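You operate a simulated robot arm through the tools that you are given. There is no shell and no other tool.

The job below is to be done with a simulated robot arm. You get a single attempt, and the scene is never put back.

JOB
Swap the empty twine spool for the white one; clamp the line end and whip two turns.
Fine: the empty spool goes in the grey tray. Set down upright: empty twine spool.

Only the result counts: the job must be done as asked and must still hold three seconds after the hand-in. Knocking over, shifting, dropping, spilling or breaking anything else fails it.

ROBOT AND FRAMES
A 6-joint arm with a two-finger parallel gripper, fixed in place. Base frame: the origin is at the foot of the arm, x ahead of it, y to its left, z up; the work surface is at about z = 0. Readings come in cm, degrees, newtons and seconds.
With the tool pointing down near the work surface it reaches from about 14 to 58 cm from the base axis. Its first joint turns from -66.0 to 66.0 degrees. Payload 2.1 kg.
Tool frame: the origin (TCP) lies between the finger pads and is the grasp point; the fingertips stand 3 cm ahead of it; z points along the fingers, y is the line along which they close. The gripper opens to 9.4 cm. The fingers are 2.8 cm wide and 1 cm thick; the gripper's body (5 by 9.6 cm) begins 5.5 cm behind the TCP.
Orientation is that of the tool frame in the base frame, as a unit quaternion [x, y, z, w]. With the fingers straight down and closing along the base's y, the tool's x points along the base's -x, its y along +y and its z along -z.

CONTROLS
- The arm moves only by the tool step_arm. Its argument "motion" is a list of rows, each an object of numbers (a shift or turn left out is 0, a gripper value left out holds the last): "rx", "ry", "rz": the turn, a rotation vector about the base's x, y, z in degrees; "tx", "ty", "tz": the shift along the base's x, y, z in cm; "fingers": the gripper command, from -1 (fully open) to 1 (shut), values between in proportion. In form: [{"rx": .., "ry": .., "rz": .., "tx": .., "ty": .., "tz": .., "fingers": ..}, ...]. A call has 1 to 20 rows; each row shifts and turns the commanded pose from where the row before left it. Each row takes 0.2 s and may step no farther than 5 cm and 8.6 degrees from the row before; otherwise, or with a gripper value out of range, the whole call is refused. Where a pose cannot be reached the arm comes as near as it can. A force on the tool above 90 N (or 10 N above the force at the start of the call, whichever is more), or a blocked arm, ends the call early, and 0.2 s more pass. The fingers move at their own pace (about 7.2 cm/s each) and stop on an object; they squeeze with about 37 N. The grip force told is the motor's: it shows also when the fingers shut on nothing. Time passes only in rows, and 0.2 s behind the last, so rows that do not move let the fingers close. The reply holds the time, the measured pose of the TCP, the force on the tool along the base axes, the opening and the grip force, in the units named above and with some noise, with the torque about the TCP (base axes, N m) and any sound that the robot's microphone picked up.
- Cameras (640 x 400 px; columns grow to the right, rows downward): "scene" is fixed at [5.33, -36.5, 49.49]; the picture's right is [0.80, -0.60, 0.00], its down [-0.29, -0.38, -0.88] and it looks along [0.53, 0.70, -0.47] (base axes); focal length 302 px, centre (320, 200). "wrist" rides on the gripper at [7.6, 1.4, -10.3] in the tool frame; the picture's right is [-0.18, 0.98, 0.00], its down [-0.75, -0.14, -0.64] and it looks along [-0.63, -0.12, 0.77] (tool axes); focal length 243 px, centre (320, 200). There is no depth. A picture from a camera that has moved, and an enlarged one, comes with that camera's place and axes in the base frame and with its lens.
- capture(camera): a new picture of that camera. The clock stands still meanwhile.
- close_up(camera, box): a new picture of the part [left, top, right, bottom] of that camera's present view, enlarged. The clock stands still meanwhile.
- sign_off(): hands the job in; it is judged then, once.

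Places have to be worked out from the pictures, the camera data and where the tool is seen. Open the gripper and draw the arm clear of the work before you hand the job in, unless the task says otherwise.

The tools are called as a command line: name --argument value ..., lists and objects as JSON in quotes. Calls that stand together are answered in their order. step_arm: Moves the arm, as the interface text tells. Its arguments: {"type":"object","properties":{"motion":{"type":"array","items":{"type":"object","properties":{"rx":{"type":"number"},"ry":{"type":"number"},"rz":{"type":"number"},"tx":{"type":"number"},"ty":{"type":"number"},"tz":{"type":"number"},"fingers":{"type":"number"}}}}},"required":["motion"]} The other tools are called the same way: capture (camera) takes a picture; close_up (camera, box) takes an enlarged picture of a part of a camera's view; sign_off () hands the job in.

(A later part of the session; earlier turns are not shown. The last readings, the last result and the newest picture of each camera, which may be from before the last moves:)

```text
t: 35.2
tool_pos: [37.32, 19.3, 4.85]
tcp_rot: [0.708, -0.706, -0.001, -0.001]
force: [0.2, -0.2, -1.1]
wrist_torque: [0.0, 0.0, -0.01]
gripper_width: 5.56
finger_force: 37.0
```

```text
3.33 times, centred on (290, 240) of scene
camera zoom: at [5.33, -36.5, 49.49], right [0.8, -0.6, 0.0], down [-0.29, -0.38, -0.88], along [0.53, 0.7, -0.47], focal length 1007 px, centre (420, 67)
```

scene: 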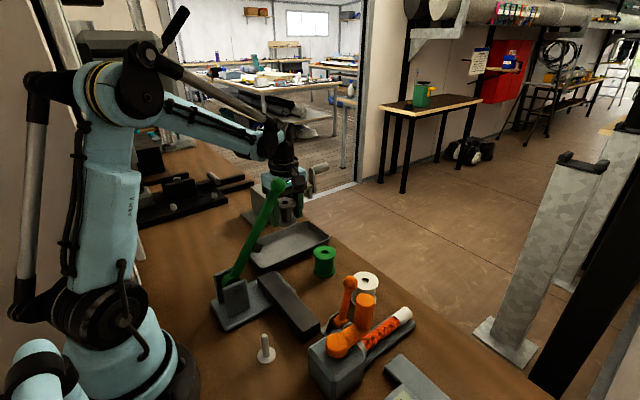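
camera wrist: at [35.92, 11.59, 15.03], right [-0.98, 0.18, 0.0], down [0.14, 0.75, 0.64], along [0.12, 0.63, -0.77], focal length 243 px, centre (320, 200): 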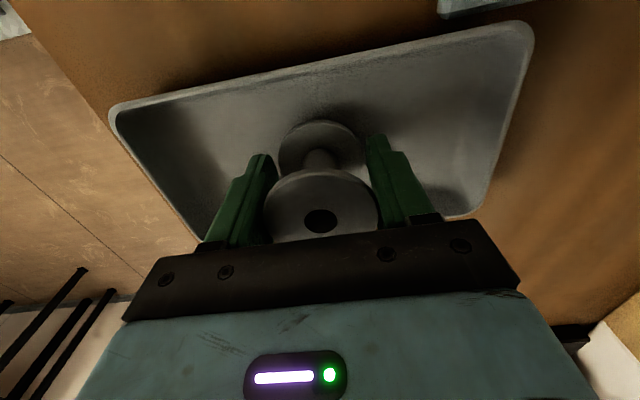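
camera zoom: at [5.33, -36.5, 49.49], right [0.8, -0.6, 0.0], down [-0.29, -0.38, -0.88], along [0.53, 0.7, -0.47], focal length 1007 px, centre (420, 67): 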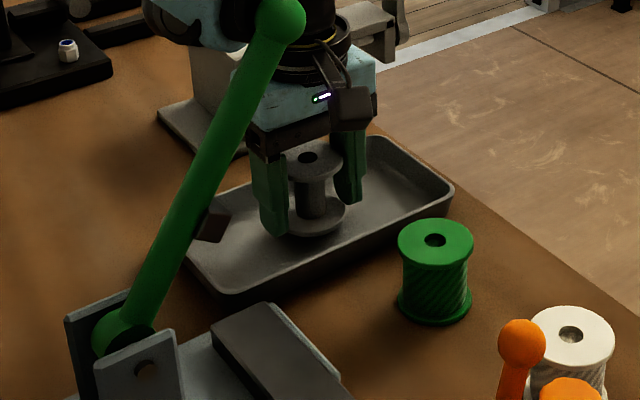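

The spool hangs upright just above the tray floor. Lowering in 0.2 cm steps watching for contact.

step_arm --motion '[{"tz": -0.25}, {"tz": -0.25}, {"tz": -0.2}]'

step_arm --motion '[{"tz": -0.2}, {"tz": -0.15}]'

step_arm --motion '[{"tz": -0.15}, {"tz": -0.15}]'

close_up --camera "scene" --box '[250, 200, 330, 270]'

```text
t: 36.0
tool_pos: [37.55, 19.18, 4.14]
tcp_rot: [0.708, -0.707, 0.0, 0.0]
force: [0.3, 0.1, -0.2]
wrist_torque: [0.01, 0.01, 0.0]
gripper_width: 5.59
finger_force: 37.1
```

```text
t: 36.6
tool_pos: [37.32, 19.22, 3.81]
tcp_rot: [0.707, -0.707, -0.001, -0.001]
force: [0.1, -0.6, 0.0]
wrist_torque: [0.01, 0.01, 0.0]
gripper_width: 5.57
finger_force: 37.2
```

```text
t: 37.2
tool_pos: [37.36, 19.18, 3.64]
tcp_rot: [0.708, -0.706, -0.001, 0.0]
force: [1.4, -0.4, 16.9]
wrist_torque: [0.22, 0.0, 0.03]
gripper_width: 5.57
finger_force: 36.5
```

```text
5.71 times, centred on (290, 235) of scene
camera zoom: at [5.32, -36.5, 49.49], right [0.8, -0.6, 0.0], down [-0.29, -0.38, -0.88], along [0.53, 0.7, -0.47], focal length 1727 px, centre (491, 0)
```

zoom: 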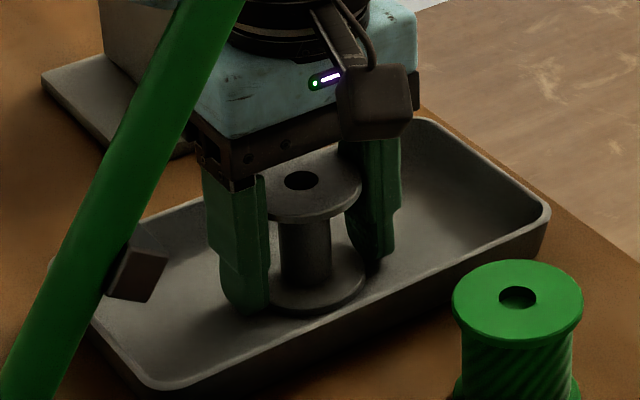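

Contact felt (17 N upward): the spool is resting on the tray floor, upright. I'll ease off slightly, open, and withdraw straight up.

step_arm --motion '[{"tz": 0.1}, {"fingers": 0.0}, {"fingers": -0.35}, {"fingers": -0.5}, {}, {}]'

close_up --camera "scene" --box '[250, 200, 330, 270]'

capture --camera "wrist"

```text
t: 38.6
tool_pos: [37.45, 19.1, 3.61]
tcp_rot: [0.708, -0.706, -0.002, -0.001]
force: [0.2, 0.3, -0.4]
wrist_torque: [-0.01, 0.01, -0.01]
gripper_width: 7.05
finger_force: 0.1
```

```text
5.71 times, centred on (290, 235) of scene
camera zoom: at [5.33, -36.5, 49.49], right [0.8, -0.6, 0.0], down [-0.29, -0.38, -0.88], along [0.53, 0.7, -0.47], focal length 1727 px, centre (491, 0)
```

zoom: 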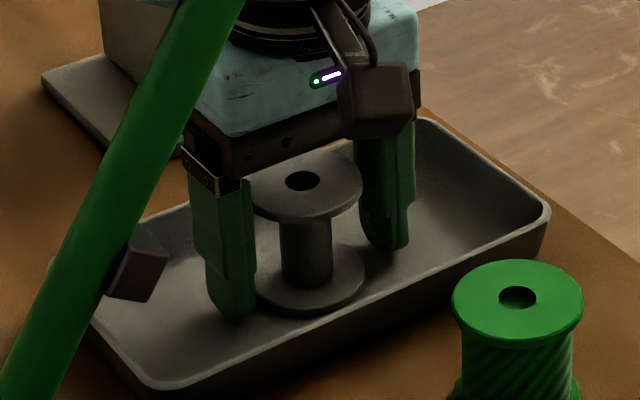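

```text
taken
camera wrist: at [35.98, 11.53, 13.81], right [-0.98, 0.18, 0.0], down [0.14, 0.75, 0.64], along [0.12, 0.63, -0.77], focal length 243 px, centre (320, 200)
```

wrist: 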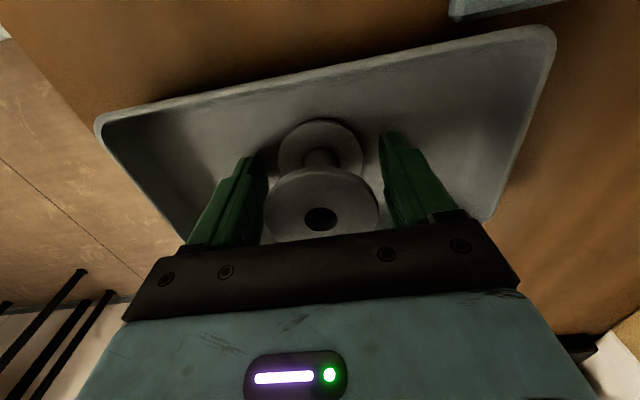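

The empty spool stands upright and free in the tray. Withdrawing straight up.

step_arm --motion '[{"tz": 0.5}, {"tz": 1}, {"tz": 2}, {"tz": 2.5}, {"tz": 3}, {"tz": 3}, {"tz": 3}, {"tz": 3}, {"tz": 3}, {"tz": 3}, {"tz": 3}, {"tz": 2}, {}]'

capture --camera "scene"

capture --camera "wrist"

```text
t: 41.4
tool_pos: [37.31, 19.13, 32.71]
tcp_rot: [0.708, -0.706, 0.0, -0.001]
force: [-0.6, -0.9, 0.2]
wrist_torque: [-0.02, 0.0, -0.01]
gripper_width: 7.05
finger_force: 0.1
```

```text
taken
```

scene: 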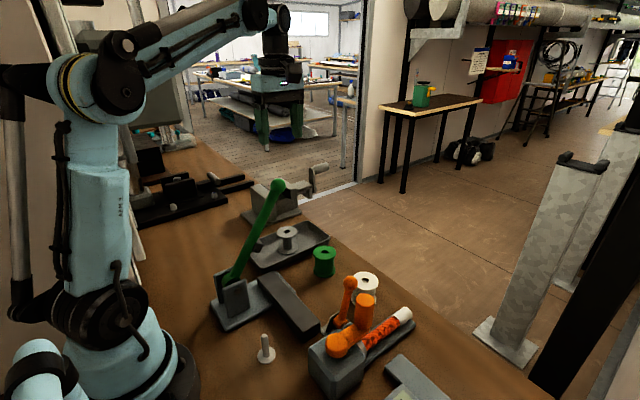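

```text
taken
camera wrist: at [35.82, 11.47, 42.88], right [-0.98, 0.18, 0.0], down [0.14, 0.75, 0.64], along [0.12, 0.63, -0.77], focal length 243 px, centre (320, 200)
```

wrist: 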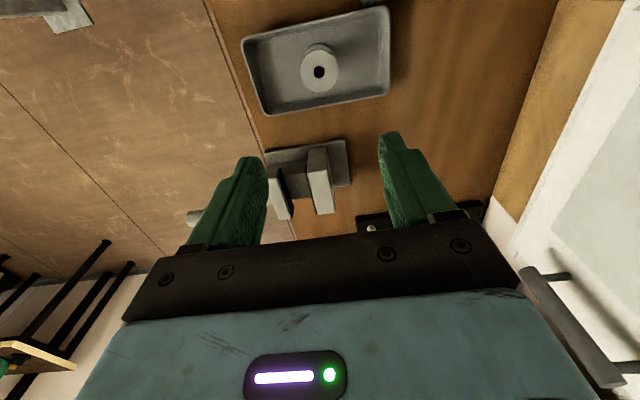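

The grey spool is standing in the tray. Moving over to the white spool while turning the gripper back (yaw about −20° to keep the camera boom clear of the clamp lever).

step_arm --motion '[{"ty": -1.6, "tx": 0.24, "rz": -7}, {"ty": -1.6, "tx": 0.24, "rz": -7.5}, {"ty": -1.6, "tx": 0.24, "rz": -7.5}, {"ty": -1.6, "tx": 0.24, "rz": -7.5}, {"ty": -1.6, "tx": 0.24, "rz": -7.5}, {"ty": -1.6, "tx": 0.24, "rz": -7.5}, {"ty": -1.6, "tx": 0.24, "rz": -7.5}, {"ty": -1.6, "tx": 0.24, "rz": -7.5}, {"ty": -1.6, "tx": 0.24, "rz": -7.5}, {"ty": -1.6, "tx": 0.24, "rz": -7.5}, {"ty": -1.6, "tx": 0.24, "rz": -7.5}, {"ty": -1.6, "tx": 0.24, "rz": -7.5}, {"ty": -1.6, "tx": 0.24, "rz": -7.5}, {"ty": -1.6, "tx": 0.24, "rz": -7.5}, {"ty": -1.6, "tx": 0.24, "rz": -5.5, "fingers": -1}, {"fingers": -1}, {}]'

step_arm --motion '[{"tz": -3}, {"tz": -3}, {"tz": -3}, {"tz": -3}, {"tz": -2}, {}, {}]'

capture --camera "wrist"

capture --camera "scene"

```text
t: 45.0
tool_pos: [41.2, -4.85, 32.38]
tcp_rot: [0.173, 0.985, 0.0, 0.001]
force: [0.8, -0.5, 0.1]
wrist_torque: [0.0, 0.02, 0.0]
gripper_width: 9.38
finger_force: 0.2
```

```text
t: 46.6
tool_pos: [40.94, -4.58, 18.8]
tcp_rot: [0.173, 0.985, 0.0, 0.002]
force: [-0.4, -0.1, 0.3]
wrist_torque: [-0.01, 0.01, 0.02]
gripper_width: 9.42
finger_force: 0.1
```

```text
taken
camera wrist: at [34.25, -0.76, 28.89], right [0.51, 0.86, 0.0], down [0.66, -0.39, 0.64], along [0.55, -0.33, -0.77], focal length 243 px, centre (320, 200)
```

wrist: 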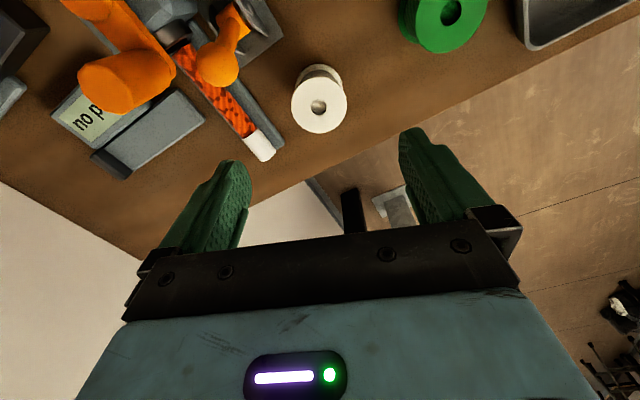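

```text
taken
```

scene: 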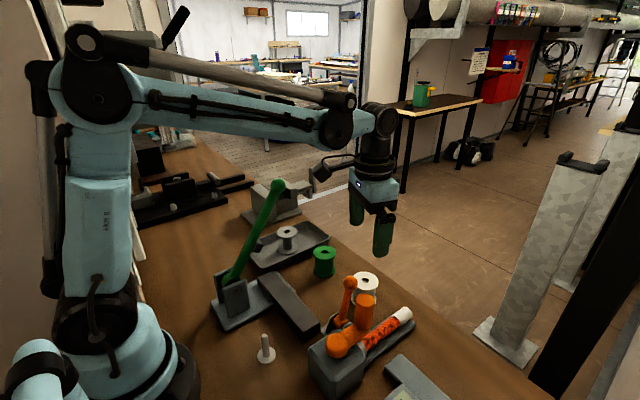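

White spool hole reads at about (40.95, −4.86). I'll make the small correction and descend partway.

step_arm --motion '[{"tx": 0.05, "ty": -0.25}, {"tz": -3}, {"tz": -3}, {"tz": -2.5}, {"tz": -1.5}, {}, {}]'

capture --camera "wrist"

close_up --camera "scene" --box '[310, 200, 450, 340]'

```text
t: 48.2
tool_pos: [40.92, -4.79, 8.63]
tcp_rot: [0.173, 0.985, 0.0, 0.001]
force: [-1.7, -0.4, -0.4]
wrist_torque: [-0.01, -0.01, -0.02]
gripper_width: 9.39
finger_force: 0.1
```

```text
taken
camera wrist: at [34.25, -0.9, 18.83], right [0.51, 0.86, 0.0], down [0.66, -0.39, 0.64], along [0.55, -0.33, -0.77], focal length 243 px, centre (320, 200)
```

wrist: 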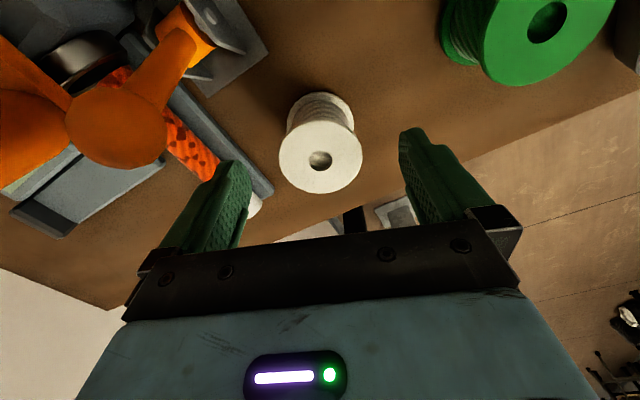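

```text
2.86 times, centred on (380, 270) of scene
camera zoom: at [5.33, -36.5, 49.49], right [0.8, -0.6, 0.0], down [-0.29, -0.38, -0.88], along [0.53, 0.7, -0.47], focal length 863 px, centre (149, 0)
```

zoom: 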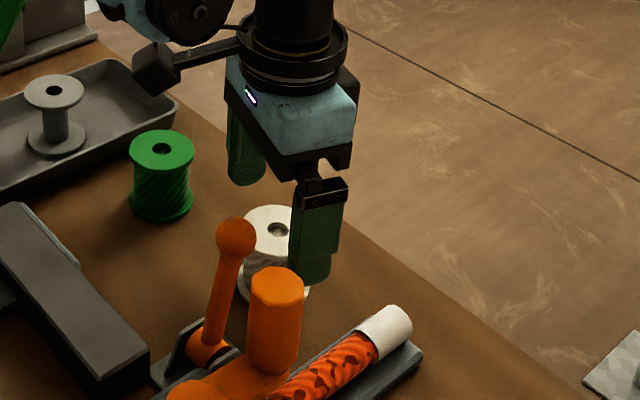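

Centred nicely. Descending to grasp height (TCP z ≈ 3.4).

step_arm --motion '[{"tz": -1.5}, {"tz": -1.5}, {"tz": -1.3}, {"tz": -0.9}, {}, {}]'

capture --camera "wrist"

close_up --camera "scene" --box '[310, 220, 430, 340]'

```text
t: 49.6
tool_pos: [40.93, -4.98, 3.45]
tcp_rot: [0.172, 0.985, 0.0, 0.001]
force: [-0.2, -0.7, 0.5]
wrist_torque: [-0.02, -0.01, -0.02]
gripper_width: 9.39
finger_force: 0.0
```

```text
taken
camera wrist: at [34.22, -1.02, 13.6], right [0.51, 0.86, 0.0], down [0.66, -0.39, 0.64], along [0.55, -0.33, -0.77], focal length 243 px, centre (320, 200)
```

wrist: 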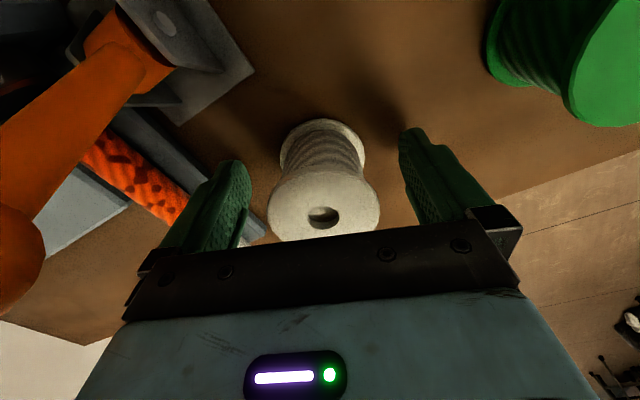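

```text
3.33 times, centred on (370, 280) of scene
camera zoom: at [5.33, -36.5, 49.49], right [0.8, -0.6, 0.0], down [-0.29, -0.38, -0.88], along [0.53, 0.7, -0.47], focal length 1007 px, centre (153, -67)
```

zoom: 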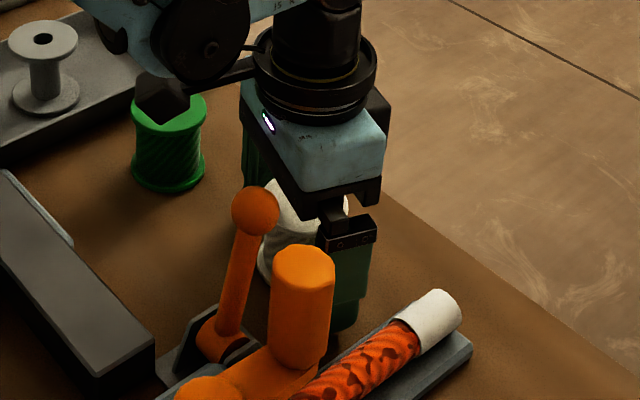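

Spool is centred between the pads. Closing on it.

step_arm --motion '[{"fingers": 0.0}, {"fingers": 0.3}, {"fingers": 1}, {"fingers": 1}, {"fingers": 1}, {"fingers": 1}]'

capture --camera "wrist"

```text
t: 51.0
tool_pos: [40.97, -5.07, 3.47]
tcp_rot: [0.174, 0.985, 0.0, 0.001]
force: [-2.0, 1.3, 13.1]
wrist_torque: [-0.21, -0.22, 0.08]
gripper_width: 5.68
finger_force: 37.4
```

```text
taken
camera wrist: at [34.22, -1.02, 13.62], right [0.51, 0.86, 0.0], down [0.66, -0.39, 0.64], along [0.55, -0.33, -0.77], focal length 243 px, centre (320, 200)
```

wrist: 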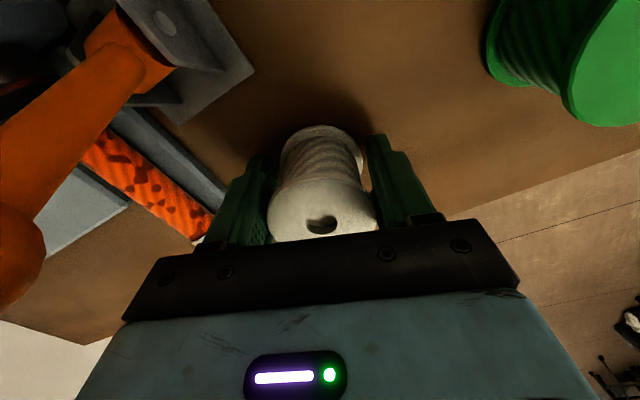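

The width reads 5.68 with 13 N vertical force, suggesting the spool may have cocked slightly. Let me look closer before lifting.

close_up --camera "wrist" --box '[220, 100, 420, 260]'

close_up --camera "scene" --box '[340, 250, 420, 320]'

```text
2.50 times, centred on (320, 180) of wrist
camera zoom: at [34.22, -1.02, 13.62], right [0.51, 0.86, 0.0], down [0.66, -0.39, 0.64], along [0.55, -0.33, -0.77], focal length 606 px, centre (320, 250)
```

zoom: 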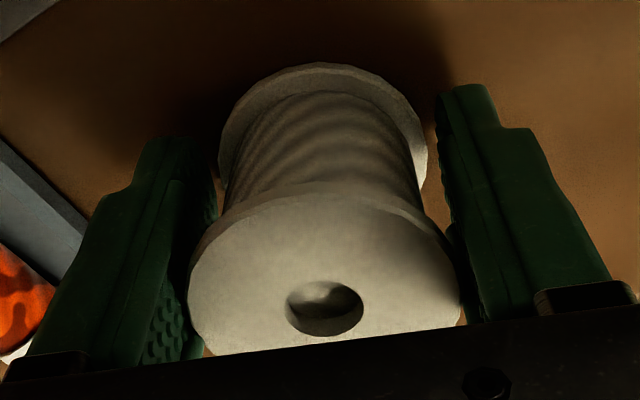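

```text
5.71 times, centred on (380, 285) of scene
camera zoom: at [5.32, -36.5, 49.49], right [0.8, -0.6, 0.0], down [-0.29, -0.38, -0.88], along [0.53, 0.7, -0.47], focal length 1727 px, centre (-23, -286)
```

zoom: 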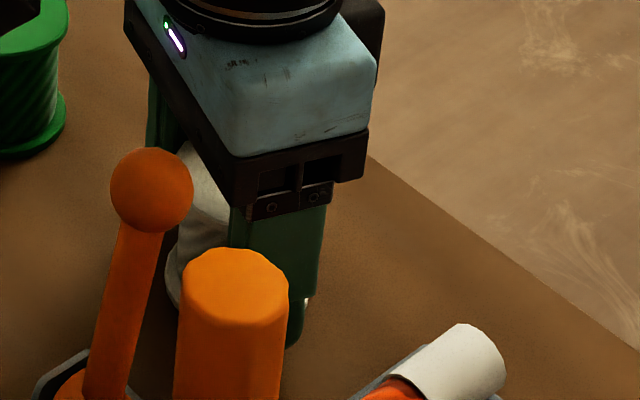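

It seems the tips sat just above the bottom flange, letting the spool cock by about a degree. I'll release gently, go slightly lower so the pads span both flanges, and regrip.

step_arm --motion '[{"fingers": -0.3}, {"fingers": -0.5}, {"fingers": -0.5}, {}]'

close_up --camera "wrist" --box '[220, 100, 420, 260]'

```text
t: 52.0
tool_pos: [41.06, -4.98, 3.54]
tcp_rot: [0.173, 0.985, 0.0, 0.001]
force: [1.6, 0.3, -0.5]
wrist_torque: [0.01, -0.02, -0.03]
gripper_width: 7.04
finger_force: 0.1
```

```text
2.50 times, centred on (320, 180) of wrist
camera zoom: at [34.22, -1.02, 13.6], right [0.51, 0.86, 0.0], down [0.66, -0.39, 0.64], along [0.55, -0.33, -0.77], focal length 606 px, centre (320, 250)
```

zoom: 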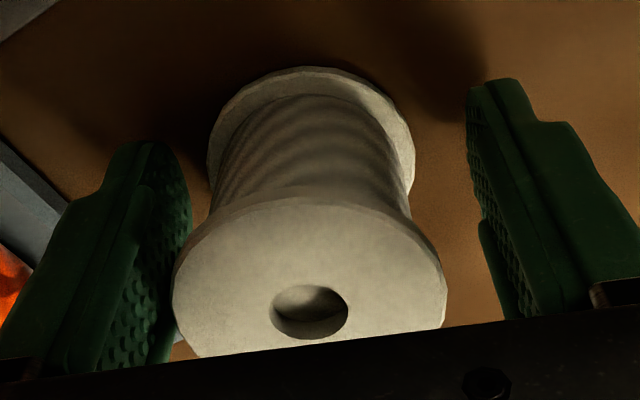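

Released; the spool settled upright and sits about 0.25 cm to the left of the pad centre. Shifting to centre, lowering 0.35 cm, and regripping.

step_arm --motion '[{"tx": -0.13, "ty": -0.22}, {"tz": -0.2}, {"tz": -0.15}, {}]'

close_up --camera "wrist" --box '[220, 100, 420, 260]'

```text
t: 53.0
tool_pos: [40.94, -5.32, 3.13]
tcp_rot: [0.173, 0.985, 0.0, 0.0]
force: [0.8, 0.6, 0.2]
wrist_torque: [-0.02, 0.0, 0.04]
gripper_width: 7.05
finger_force: 0.2
```

```text
2.50 times, centred on (320, 180) of wrist
camera zoom: at [34.22, -1.27, 13.31], right [0.51, 0.86, 0.0], down [0.66, -0.39, 0.64], along [0.55, -0.33, -0.77], focal length 606 px, centre (320, 250)
```

zoom: 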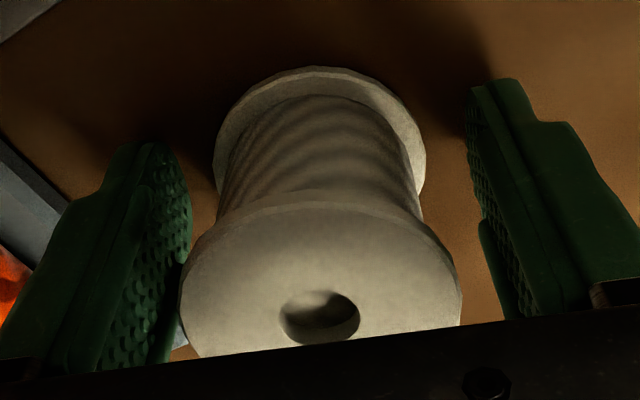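

Centred now. Closing.

step_arm --motion '[{"fingers": -0.3}, {"fingers": 0.0}, {"fingers": 1}, {"fingers": 1}, {"fingers": 1}, {}]'

close_up --camera "wrist" --box '[220, 100, 420, 260]'

```text
t: 54.4
tool_pos: [40.91, -5.33, 3.19]
tcp_rot: [0.173, 0.985, 0.0, 0.001]
force: [-1.7, 0.2, 0.5]
wrist_torque: [-0.01, -0.04, 0.01]
gripper_width: 5.66
finger_force: 36.6
```

```text
2.50 times, centred on (320, 180) of wrist
camera zoom: at [34.22, -1.27, 13.32], right [0.51, 0.86, 0.0], down [0.66, -0.39, 0.64], along [0.55, -0.33, -0.77], focal length 606 px, centre (320, 250)
```

zoom: 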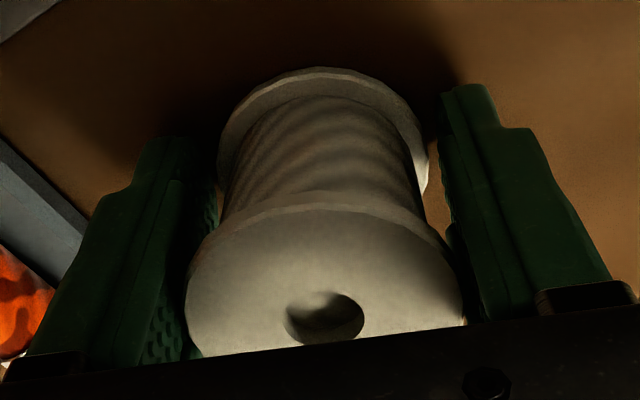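

Good seat: 5.66 cm, negligible vertical force. Lifting gently.

step_arm --motion '[{"tz": 0.3}, {"tz": 0.3}, {"tz": 0.4}, {"tz": 0.5}]'

close_up --camera "wrist" --box '[220, 100, 420, 260]'

```text
t: 55.4
tool_pos: [40.95, -5.27, 4.66]
tcp_rot: [0.172, 0.985, 0.0, 0.001]
force: [-0.3, -0.4, -0.9]
wrist_torque: [0.0, 0.01, 0.0]
gripper_width: 5.66
finger_force: 37.0
```

```text
2.50 times, centred on (320, 180) of wrist
camera zoom: at [34.17, -1.3, 14.78], right [0.51, 0.86, 0.0], down [0.66, -0.39, 0.64], along [0.55, -0.33, -0.77], focal length 606 px, centre (320, 250)
```

zoom: 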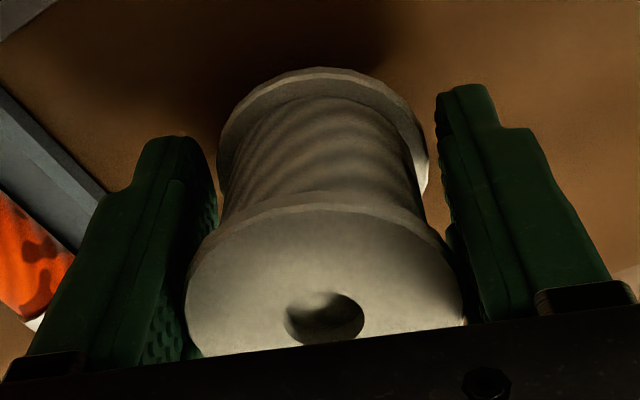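

The spool is rising with the fingers. Continuing up gently to z ≈ 21, above the crank handle and clamp lever.

step_arm --motion '[{"tz": 0.6}, {"tz": 0.8}, {"tz": 1}, {"tz": 1.1}, {"tz": 1.2}, {"tz": 1.2}, {"tz": 1.2}, {"tz": 1.2}, {"tz": 1.2}, {"tz": 1.2}, {"tz": 1.2}, {"tz": 1.2}, {"tz": 1.1}, {"tz": 1.0}, {"tz": 0.7}, {"tz": 0.4}]'

capture --camera "wrist"

capture --camera "scene"

```text
t: 58.8
tool_pos: [41.04, -5.33, 20.91]
tcp_rot: [0.173, 0.985, 0.0, 0.002]
force: [0.0, -0.4, -0.1]
wrist_torque: [0.01, -0.01, -0.02]
gripper_width: 5.61
finger_force: 37.6
```

```text
taken
camera wrist: at [34.29, -1.46, 30.99], right [0.51, 0.86, 0.0], down [0.66, -0.39, 0.64], along [0.55, -0.33, -0.77], focal length 243 px, centre (320, 200)
```

wrist: 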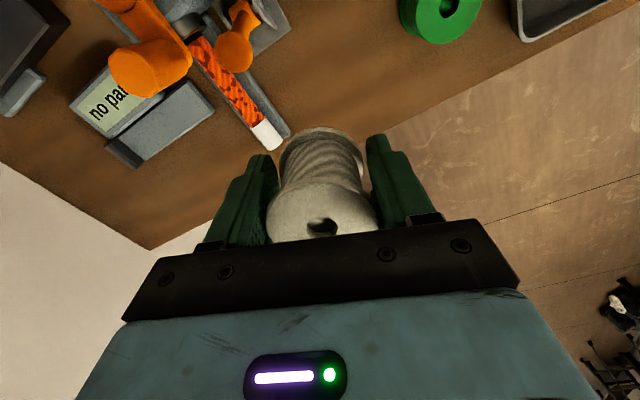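

```text
taken
```

scene: 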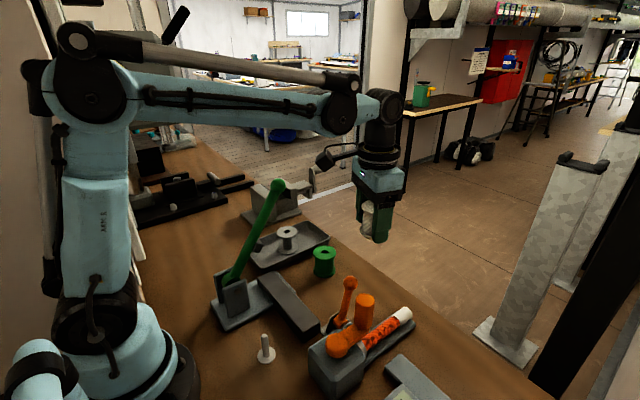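

Let me verify the spool hasn't shifted in the grip during the lift.

close_up --camera "wrist" --box '[220, 100, 420, 260]'

close_up --camera "scene" --box '[340, 150, 430, 250]'

```text
2.50 times, centred on (320, 180) of wrist
camera zoom: at [34.29, -1.46, 30.99], right [0.51, 0.86, 0.0], down [0.66, -0.39, 0.64], along [0.55, -0.33, -0.77], focal length 606 px, centre (320, 250)
```

zoom: 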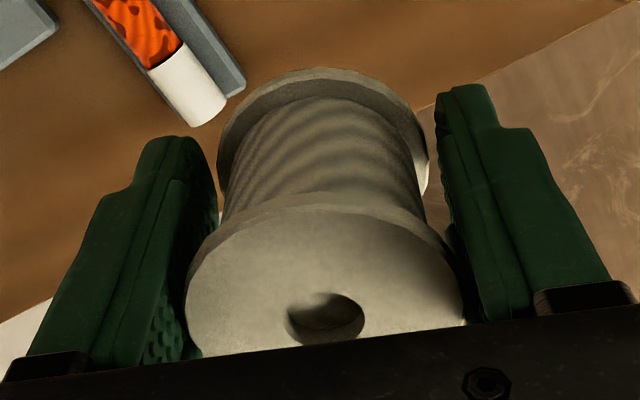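

```text
4.00 times, centred on (385, 200) of scene
camera zoom: at [5.33, -36.5, 49.49], right [0.8, -0.6, 0.0], down [-0.29, -0.38, -0.88], along [0.53, 0.7, -0.47], focal length 1209 px, centre (60, 200)
```

zoom: 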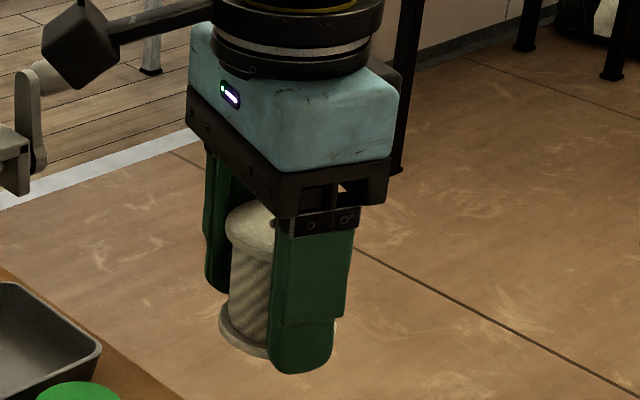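

Grip is stable. Now I carry the white spool back toward the pin, turning the gripper to about +50° yaw so that the scene camera can see the spool and pin between the fingers during placement.

step_arm --motion '[{"tx": -0.6, "rz": 2}, {"tx": -1.0, "rz": 3}, {"tx": -1.3, "rz": 4}, {"tx": -1.4, "rz": 4.2}, {"tx": -1.4, "ty": 0.1, "rz": 4.2}, {"tx": -1.4, "ty": 0.1, "rz": 4.2}, {"tx": -1.4, "ty": 0.1, "rz": 4.2}, {"tx": -1.4, "ty": 0.1, "rz": 4.2}, {"tx": -1.4, "ty": 0.1, "rz": 4.2}, {"tx": -1.4, "ty": 0.1, "rz": 4.2}, {"tx": -1.4, "ty": 0.1, "rz": 4.2}, {"tx": -1.4, "ty": 0.1, "rz": 4.2}, {"tx": -1.4, "ty": 0.1, "rz": 4.2}, {"tx": -1.4, "ty": 0.1, "rz": 4.2}, {"tx": -1.4, "ty": 0.1, "rz": 4.2}, {"tx": -1.2, "ty": 0.1, "rz": 4.2}, {"tx": -0.9, "rz": 3.4}, {"tx": -0.58, "rz": 3.0}, {}]'

capture --camera "wrist"

capture --camera "scene"

```text
t: 62.8
tool_pos: [18.59, -3.92, 20.95]
tcp_rot: [-0.423, 0.906, 0.001, 0.001]
force: [0.6, 0.1, -0.3]
wrist_torque: [0.0, 0.0, 0.02]
gripper_width: 5.64
finger_force: 36.7
```

```text
taken
camera wrist: at [12.59, -8.93, 31.02], right [-0.64, 0.77, 0.0], down [0.59, 0.49, 0.64], along [0.5, 0.41, -0.77], focal length 243 px, centre (320, 200)
```

wrist: 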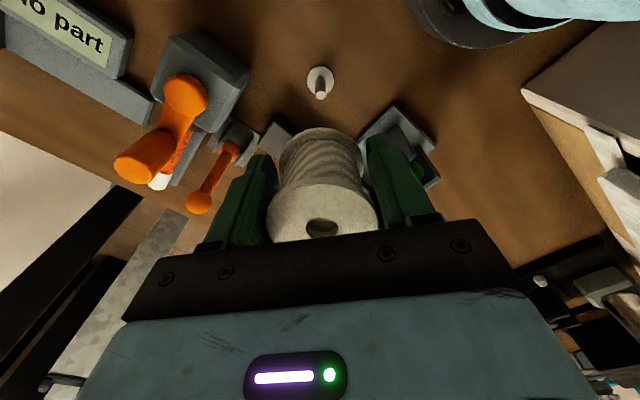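

```text
taken
```

scene: 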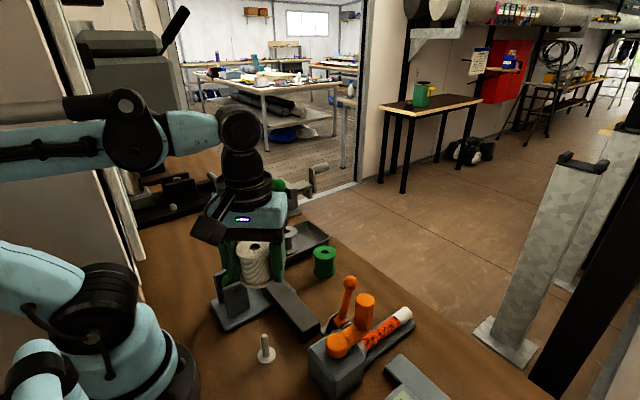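

The pin lines up in column 320 under the TCP. I'll zoom in for a precise offset.

close_up --camera "wrist" --box '[280, 55, 360, 125]'

close_up --camera "wrist" --box '[220, 100, 420, 260]'

close_up --camera "scene" --box '[190, 220, 330, 380]'

```text
5.71 times, centred on (320, 90) of wrist
camera zoom: at [12.59, -8.93, 31.02], right [-0.64, 0.77, 0.0], down [0.59, 0.49, 0.64], along [0.5, 0.41, -0.77], focal length 1386 px, centre (320, 829)
```

zoom: 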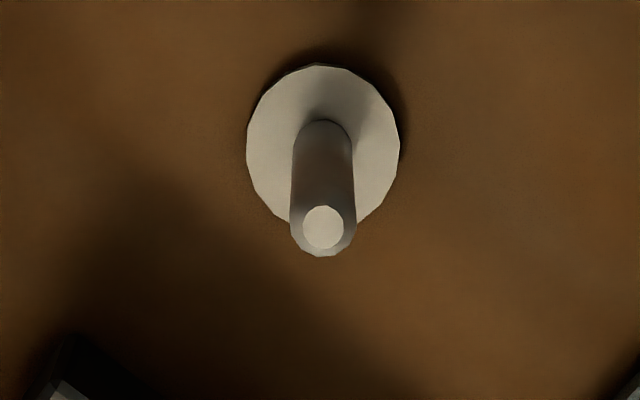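

```text
2.50 times, centred on (320, 180) of wrist
camera zoom: at [12.59, -8.93, 31.02], right [-0.64, 0.77, 0.0], down [0.59, 0.49, 0.64], along [0.5, 0.41, -0.77], focal length 606 px, centre (320, 250)
```

zoom: 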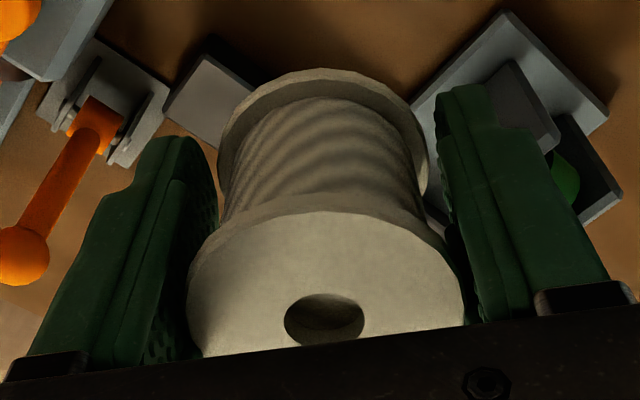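

```text
2.50 times, centred on (260, 300) of scene
camera zoom: at [5.33, -36.5, 49.49], right [0.8, -0.6, 0.0], down [-0.29, -0.38, -0.88], along [0.53, 0.7, -0.47], focal length 756 px, centre (470, -50)
```

zoom: 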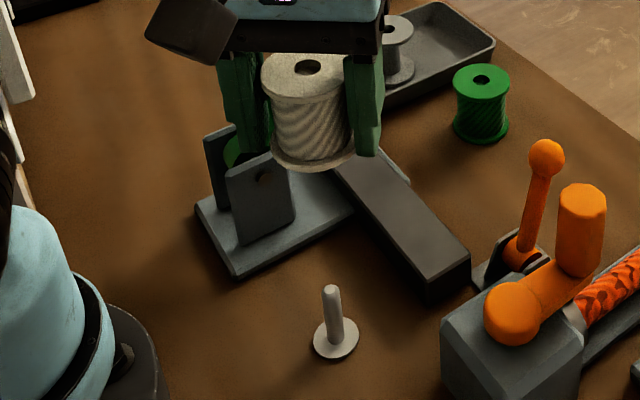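

Working through the camera geometry: the spool sits ≈0.65 cm forward of the TCP in the grip, and the pin is at tool coordinates (0.19, 0.11), so I need to shift about (−0.6, −0.55). I'll do that and descend to about 1 cm above the pin.

step_arm --motion '[{"tx": -0.3, "ty": -0.28, "tz": -0.6}, {"tx": -0.3, "ty": -0.28, "tz": -1}, {"tz": -1.2}, {"tz": -1.2}, {"tz": -1.2}, {"tz": -1.2}, {"tz": -1.2}, {"tz": -1.0}, {"tz": -0.8}, {"tz": -0.6}, {}]'

close_up --camera "scene" --box '[220, 270, 310, 370]'

capture --camera "wrist"

```text
t: 65.2
tool_pos: [18.05, -4.61, 10.76]
tcp_rot: [-0.423, 0.906, 0.0, 0.001]
force: [-0.3, 0.3, -1.3]
wrist_torque: [0.02, -0.03, -0.01]
gripper_width: 5.63
finger_force: 36.6
```

```text
4.00 times, centred on (265, 320) of scene
camera zoom: at [5.33, -36.5, 49.49], right [0.8, -0.6, 0.0], down [-0.29, -0.38, -0.88], along [0.53, 0.7, -0.47], focal length 1209 px, centre (540, -280)
```

zoom: 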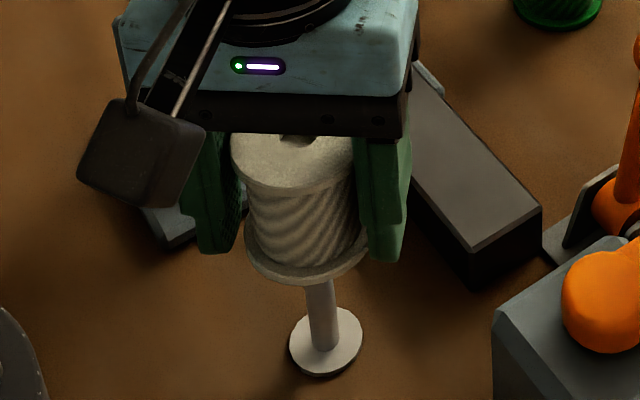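

```text
taken
camera wrist: at [11.94, -9.58, 20.87], right [-0.64, 0.77, 0.0], down [0.59, 0.49, 0.64], along [0.5, 0.41, -0.77], focal length 243 px, centre (320, 200)
```

wrist: 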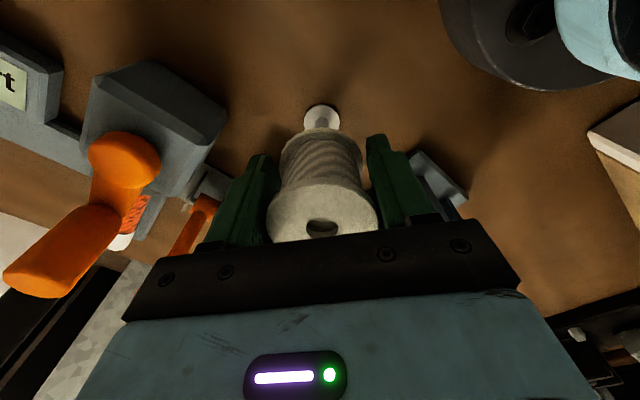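

Scene view: the pin's axis line extends through the spool's hole centre, and the computed spool bottom centre (18.3, −4.0) matches the pin. Descending slowly with force monitoring.

step_arm --motion '[{"tz": -0.5}, {"tz": -0.5}, {"tz": -0.4}, {"tz": -0.3}]'

close_up --camera "scene" --box '[230, 280, 310, 370]'

```text
t: 66.2
tool_pos: [17.9, -4.66, 9.24]
tcp_rot: [-0.424, 0.906, 0.0, 0.001]
force: [0.7, -0.8, -0.6]
wrist_torque: [-0.03, 0.0, -0.02]
gripper_width: 5.6
finger_force: 36.6
```

```text
4.44 times, centred on (270, 325) of scene
camera zoom: at [5.33, -36.5, 49.49], right [0.8, -0.6, 0.0], down [-0.29, -0.38, -0.88], along [0.53, 0.7, -0.47], focal length 1343 px, centre (542, -356)
```

zoom: 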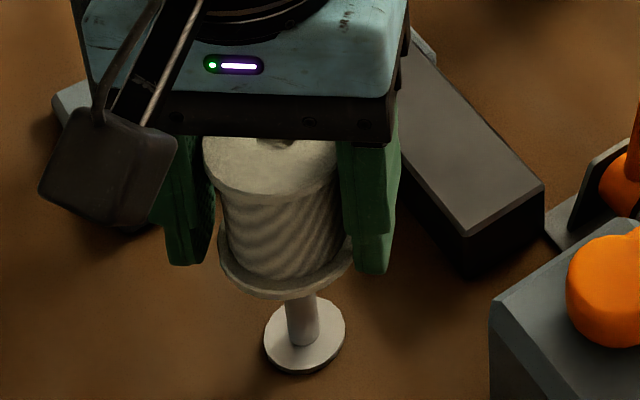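

Alignment still looks good (hole ≈ on the pin axis, no contact yet). Continuing down in small steps.

step_arm --motion '[{"tz": -0.3}, {"tz": -0.3}]'

step_arm --motion '[{"tz": -0.2}, {"tz": -0.2}]'

step_arm --motion '[{"tz": -0.2}, {"tz": -0.2}]'

close_up --camera "scene" --box '[230, 280, 310, 370]'

```text
t: 66.8
tool_pos: [18.05, -4.65, 8.57]
tcp_rot: [-0.424, 0.906, 0.0, 0.0]
force: [-0.5, -1.3, -0.5]
wrist_torque: [0.0, -0.01, 0.01]
gripper_width: 5.59
finger_force: 37.4
```

```text
t: 67.4
tool_pos: [18.02, -4.55, 8.23]
tcp_rot: [-0.423, 0.906, 0.001, 0.001]
force: [-0.6, 0.3, -1.2]
wrist_torque: [-0.05, 0.0, 0.02]
gripper_width: 5.6
finger_force: 37.0
```

```text
t: 68.0
tool_pos: [18.02, -4.59, 7.96]
tcp_rot: [-0.424, 0.906, 0.0, 0.001]
force: [-0.5, -0.2, -1.0]
wrist_torque: [-0.01, 0.04, 0.0]
gripper_width: 5.59
finger_force: 37.1
```

```text
4.44 times, centred on (270, 325) of scene
camera zoom: at [5.33, -36.5, 49.49], right [0.8, -0.6, 0.0], down [-0.29, -0.38, -0.88], along [0.53, 0.7, -0.47], focal length 1343 px, centre (542, -356)
```

zoom: 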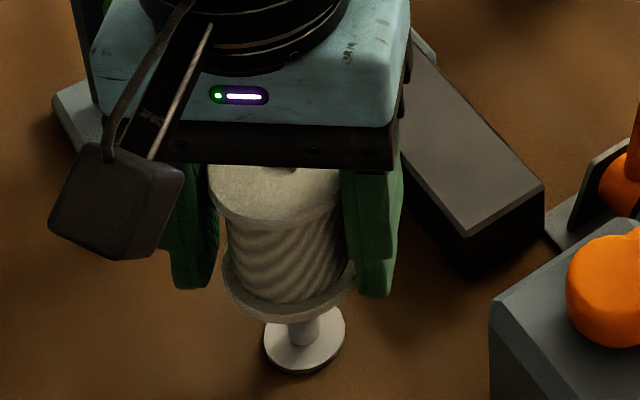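

No contact force with the spool bottom now below pin-tip height, so the pin has entered the hole. Continuing down.

step_arm --motion '[{"tz": -0.3}, {"tz": -0.3}, {"tz": -0.3}]'

step_arm --motion '[{"tz": -0.3}, {"tz": -0.3}, {"tz": -0.3}]'

close_up --camera "scene" --box '[230, 280, 310, 370]'

capture --camera "wrist"

```text
t: 68.8
tool_pos: [18.17, -4.67, 6.87]
tcp_rot: [-0.423, 0.906, 0.0, 0.001]
force: [-0.2, 0.0, -1.2]
wrist_torque: [-0.02, 0.04, 0.01]
gripper_width: 5.58
finger_force: 37.3
```

```text
t: 69.6
tool_pos: [18.12, -4.69, 5.95]
tcp_rot: [-0.424, 0.906, 0.001, 0.001]
force: [0.1, -0.8, 0.2]
wrist_torque: [-0.03, -0.02, -0.01]
gripper_width: 5.6
finger_force: 37.4
```

```text
4.44 times, centred on (270, 325) of scene
camera zoom: at [5.33, -36.5, 49.49], right [0.8, -0.6, 0.0], down [-0.29, -0.38, -0.88], along [0.53, 0.7, -0.47], focal length 1343 px, centre (542, -356)
```

zoom: 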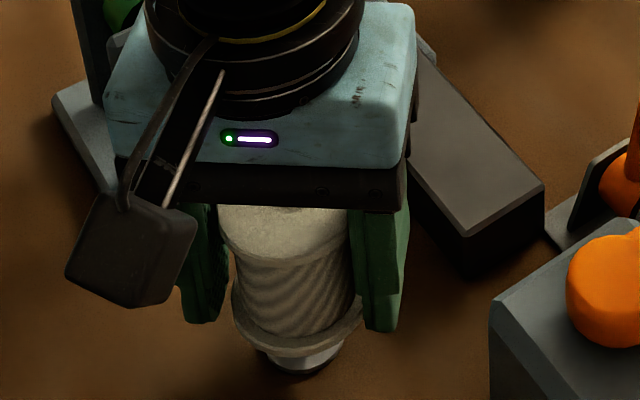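

```text
taken
camera wrist: at [12.07, -9.61, 16.09], right [-0.64, 0.77, 0.0], down [0.59, 0.49, 0.64], along [0.5, 0.41, -0.77], focal length 243 px, centre (320, 200)
```

wrist: 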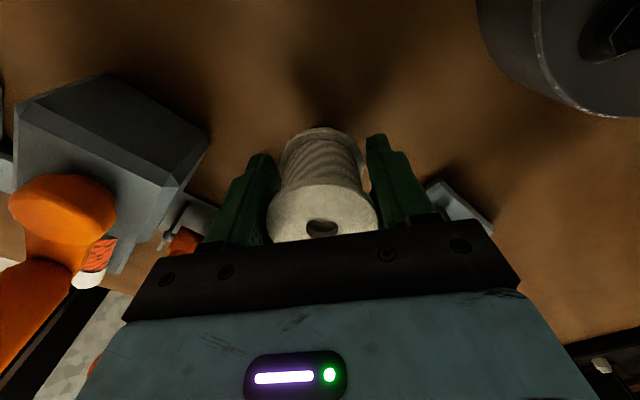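

Insertion is proceeding without resistance. Continuing to seat.

step_arm --motion '[{"tz": -0.3}, {"tz": -0.3}, {"tz": -0.3}, {"tz": -0.3}]'

step_arm --motion '[{"tz": -0.25}, {"tz": -0.25}, {"tz": -0.2}]'

step_arm --motion '[{"tz": -0.2}, {"tz": -0.2}]'

close_up --camera "scene" --box '[230, 290, 310, 380]'

close_up --camera "wrist" --box '[220, 100, 420, 260]'

```text
t: 70.6
tool_pos: [17.91, -4.58, 4.75]
tcp_rot: [-0.424, 0.906, 0.0, 0.0]
force: [0.0, -0.3, -0.9]
wrist_torque: [-0.03, -0.03, 0.0]
gripper_width: 5.59
finger_force: 37.4
```

```text
t: 71.4
tool_pos: [18.04, -4.62, 4.2]
tcp_rot: [-0.424, 0.906, 0.0, 0.001]
force: [0.2, -0.1, -0.4]
wrist_torque: [-0.01, -0.01, 0.02]
gripper_width: 5.58
finger_force: 36.9
```

```text
t: 72.0
tool_pos: [17.9, -4.61, 3.76]
tcp_rot: [-0.423, 0.906, 0.001, 0.001]
force: [0.3, -0.7, 0.0]
wrist_torque: [0.02, 0.04, -0.01]
gripper_width: 5.58
finger_force: 36.9
```

```text
4.44 times, centred on (270, 335) of scene
camera zoom: at [5.33, -36.5, 49.49], right [0.8, -0.6, 0.0], down [-0.29, -0.38, -0.88], along [0.53, 0.7, -0.47], focal length 1343 px, centre (542, -400)
```

zoom: 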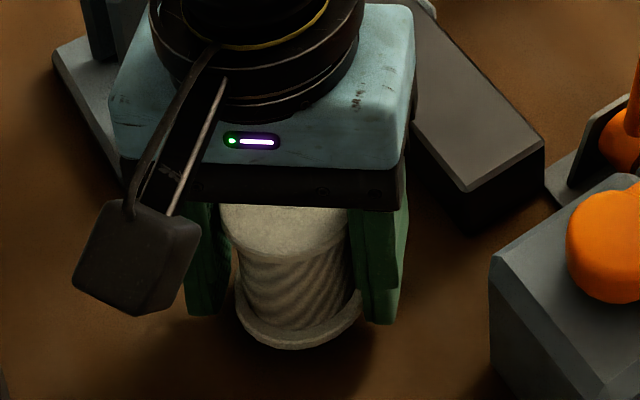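

```text
2.50 times, centred on (320, 180) of wrist
camera zoom: at [11.94, -9.56, 13.95], right [-0.64, 0.77, 0.0], down [0.59, 0.49, 0.64], along [0.5, 0.41, -0.77], focal length 606 px, centre (320, 250)
```

zoom: 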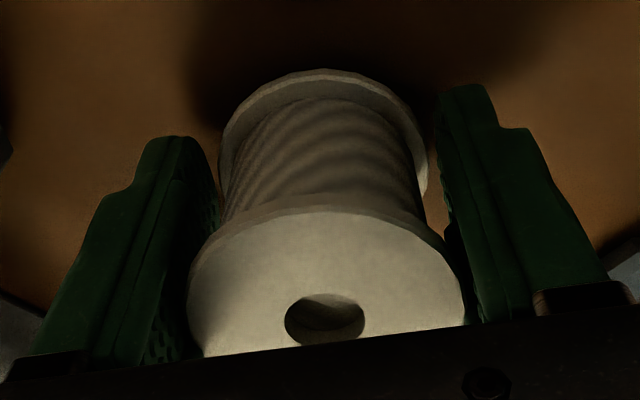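

Nearly seated (about 0.2 cm to go). Lowering until contact.

step_arm --motion '[{"tz": -0.15}, {"tz": -0.1}]'

step_arm --motion '[{"tz": -0.1}, {"tz": -0.1}]'

close_up --camera "scene" --box '[230, 290, 310, 380]'

close_up --camera "wrist" --box '[220, 100, 420, 260]'

```text
t: 72.6
tool_pos: [17.92, -4.52, 3.39]
tcp_rot: [-0.424, 0.906, 0.001, 0.001]
force: [0.4, 1.1, 0.7]
wrist_torque: [0.05, -0.02, 0.05]
gripper_width: 5.59
finger_force: 37.1
```

```text
t: 73.2
tool_pos: [17.98, -4.69, 3.39]
tcp_rot: [-0.423, 0.906, 0.001, 0.0]
force: [-2.0, 3.3, 0.9]
wrist_torque: [0.02, 0.02, 0.1]
gripper_width: 5.61
finger_force: 37.1
```

```text
4.44 times, centred on (270, 335) of scene
camera zoom: at [5.33, -36.5, 49.49], right [0.8, -0.6, 0.0], down [-0.29, -0.38, -0.88], along [0.53, 0.7, -0.47], focal length 1343 px, centre (542, -400)
```

zoom: 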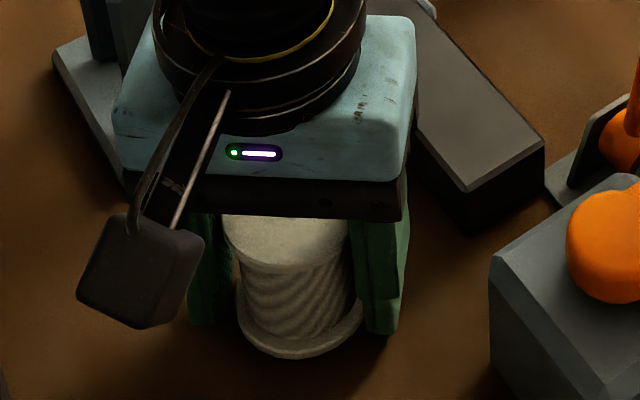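

```text
2.50 times, centred on (320, 180) of wrist
camera zoom: at [11.94, -9.63, 13.45], right [-0.64, 0.77, 0.0], down [0.59, 0.49, 0.64], along [0.5, 0.41, -0.77], focal length 606 px, centre (320, 250)
```

zoom: 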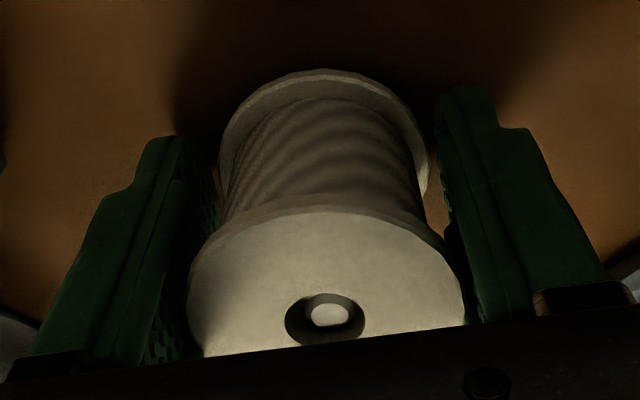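

The pin tip is now visible inside the hole. One more small lowering to confirm seating contact.

step_arm --motion '[{"tz": -0.1}, {"tz": -0.1}]'

```text
t: 73.8
tool_pos: [17.99, -4.66, 3.18]
tcp_rot: [-0.423, 0.906, 0.001, 0.0]
force: [-5.2, 6.7, 30.8]
wrist_torque: [0.13, -0.18, 0.22]
gripper_width: 5.57
finger_force: 37.1
```

Seated (31 N contact). Easing off 0.1 cm and opening the fingers partway.

step_arm --motion '[{"tz": 0.12}, {"fingers": 0.0}, {"fingers": -0.3}, {"fingers": -0.5}, {}, {}]'

close_up --camera "wrist" --box '[220, 100, 420, 260]'

close_up --camera "scene" --box '[230, 290, 310, 380]'

```text
t: 75.2
tool_pos: [17.96, -4.67, 3.12]
tcp_rot: [-0.423, 0.906, 0.0, 0.002]
force: [-0.5, 0.5, 0.1]
wrist_torque: [0.01, 0.04, 0.02]
gripper_width: 7.05
finger_force: 0.1
```

```text
2.50 times, centred on (320, 180) of wrist
camera zoom: at [11.96, -9.62, 13.25], right [-0.64, 0.77, 0.0], down [0.59, 0.49, 0.64], along [0.5, 0.41, -0.77], focal length 606 px, centre (320, 250)
```

zoom: 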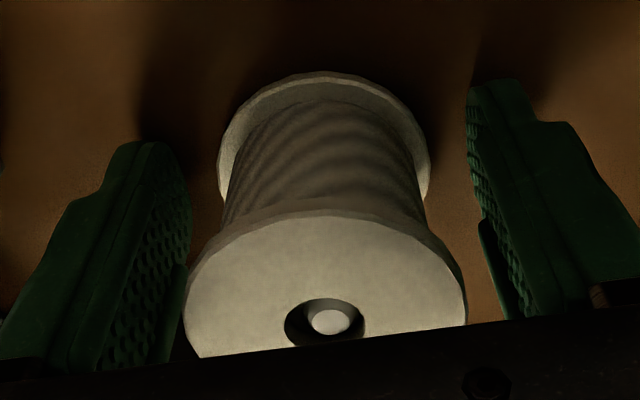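

```text
4.44 times, centred on (270, 335) of scene
camera zoom: at [5.33, -36.5, 49.49], right [0.8, -0.6, 0.0], down [-0.29, -0.38, -0.88], along [0.53, 0.7, -0.47], focal length 1343 px, centre (542, -400)
```

zoom: 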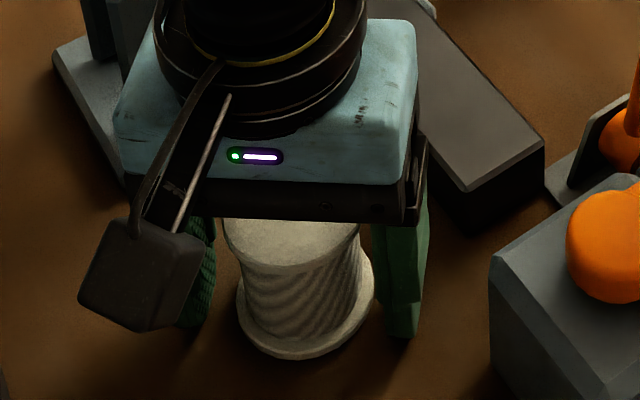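

The white spool is seated on the pin and free of the fingers. Withdrawing straight up.

step_arm --motion '[{"tz": 0.5}, {"tz": 1}, {"tz": 1.5}, {"tz": 2}, {"tz": 3}, {"tz": 3}, {"tz": 3}, {"tz": 3}, {"tz": 2}, {}]'

capture --camera "wrist"

close_up --camera "scene" --box '[220, 230, 420, 400]'

```text
t: 77.4
tool_pos: [17.89, -4.87, 22.25]
tcp_rot: [-0.424, 0.906, 0.0, 0.001]
force: [-0.3, -0.7, -0.3]
wrist_torque: [0.01, -0.03, -0.03]
gripper_width: 7.05
finger_force: 0.0
```

```text
taken
camera wrist: at [11.88, -9.74, 32.32], right [-0.64, 0.77, 0.0], down [0.59, 0.49, 0.64], along [0.5, 0.41, -0.77], focal length 243 px, centre (320, 200)
```

wrist: 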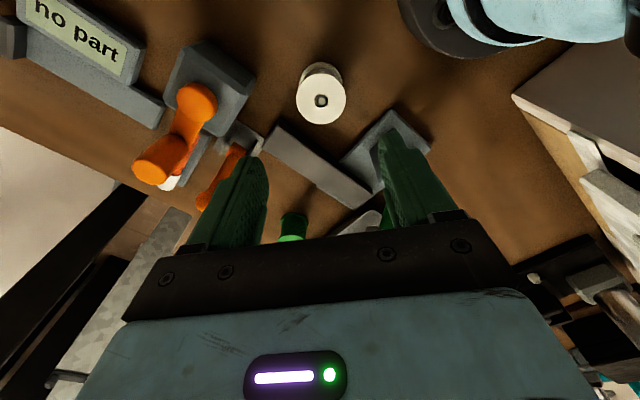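

```text
2.35 times, centred on (320, 315) of scene
camera zoom: at [5.33, -36.5, 49.49], right [0.8, -0.6, 0.0], down [-0.29, -0.38, -0.88], along [0.53, 0.7, -0.47], focal length 711 px, centre (320, -71)
```

zoom: 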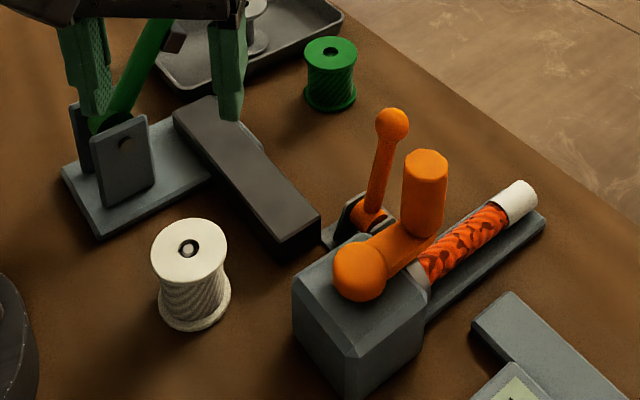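

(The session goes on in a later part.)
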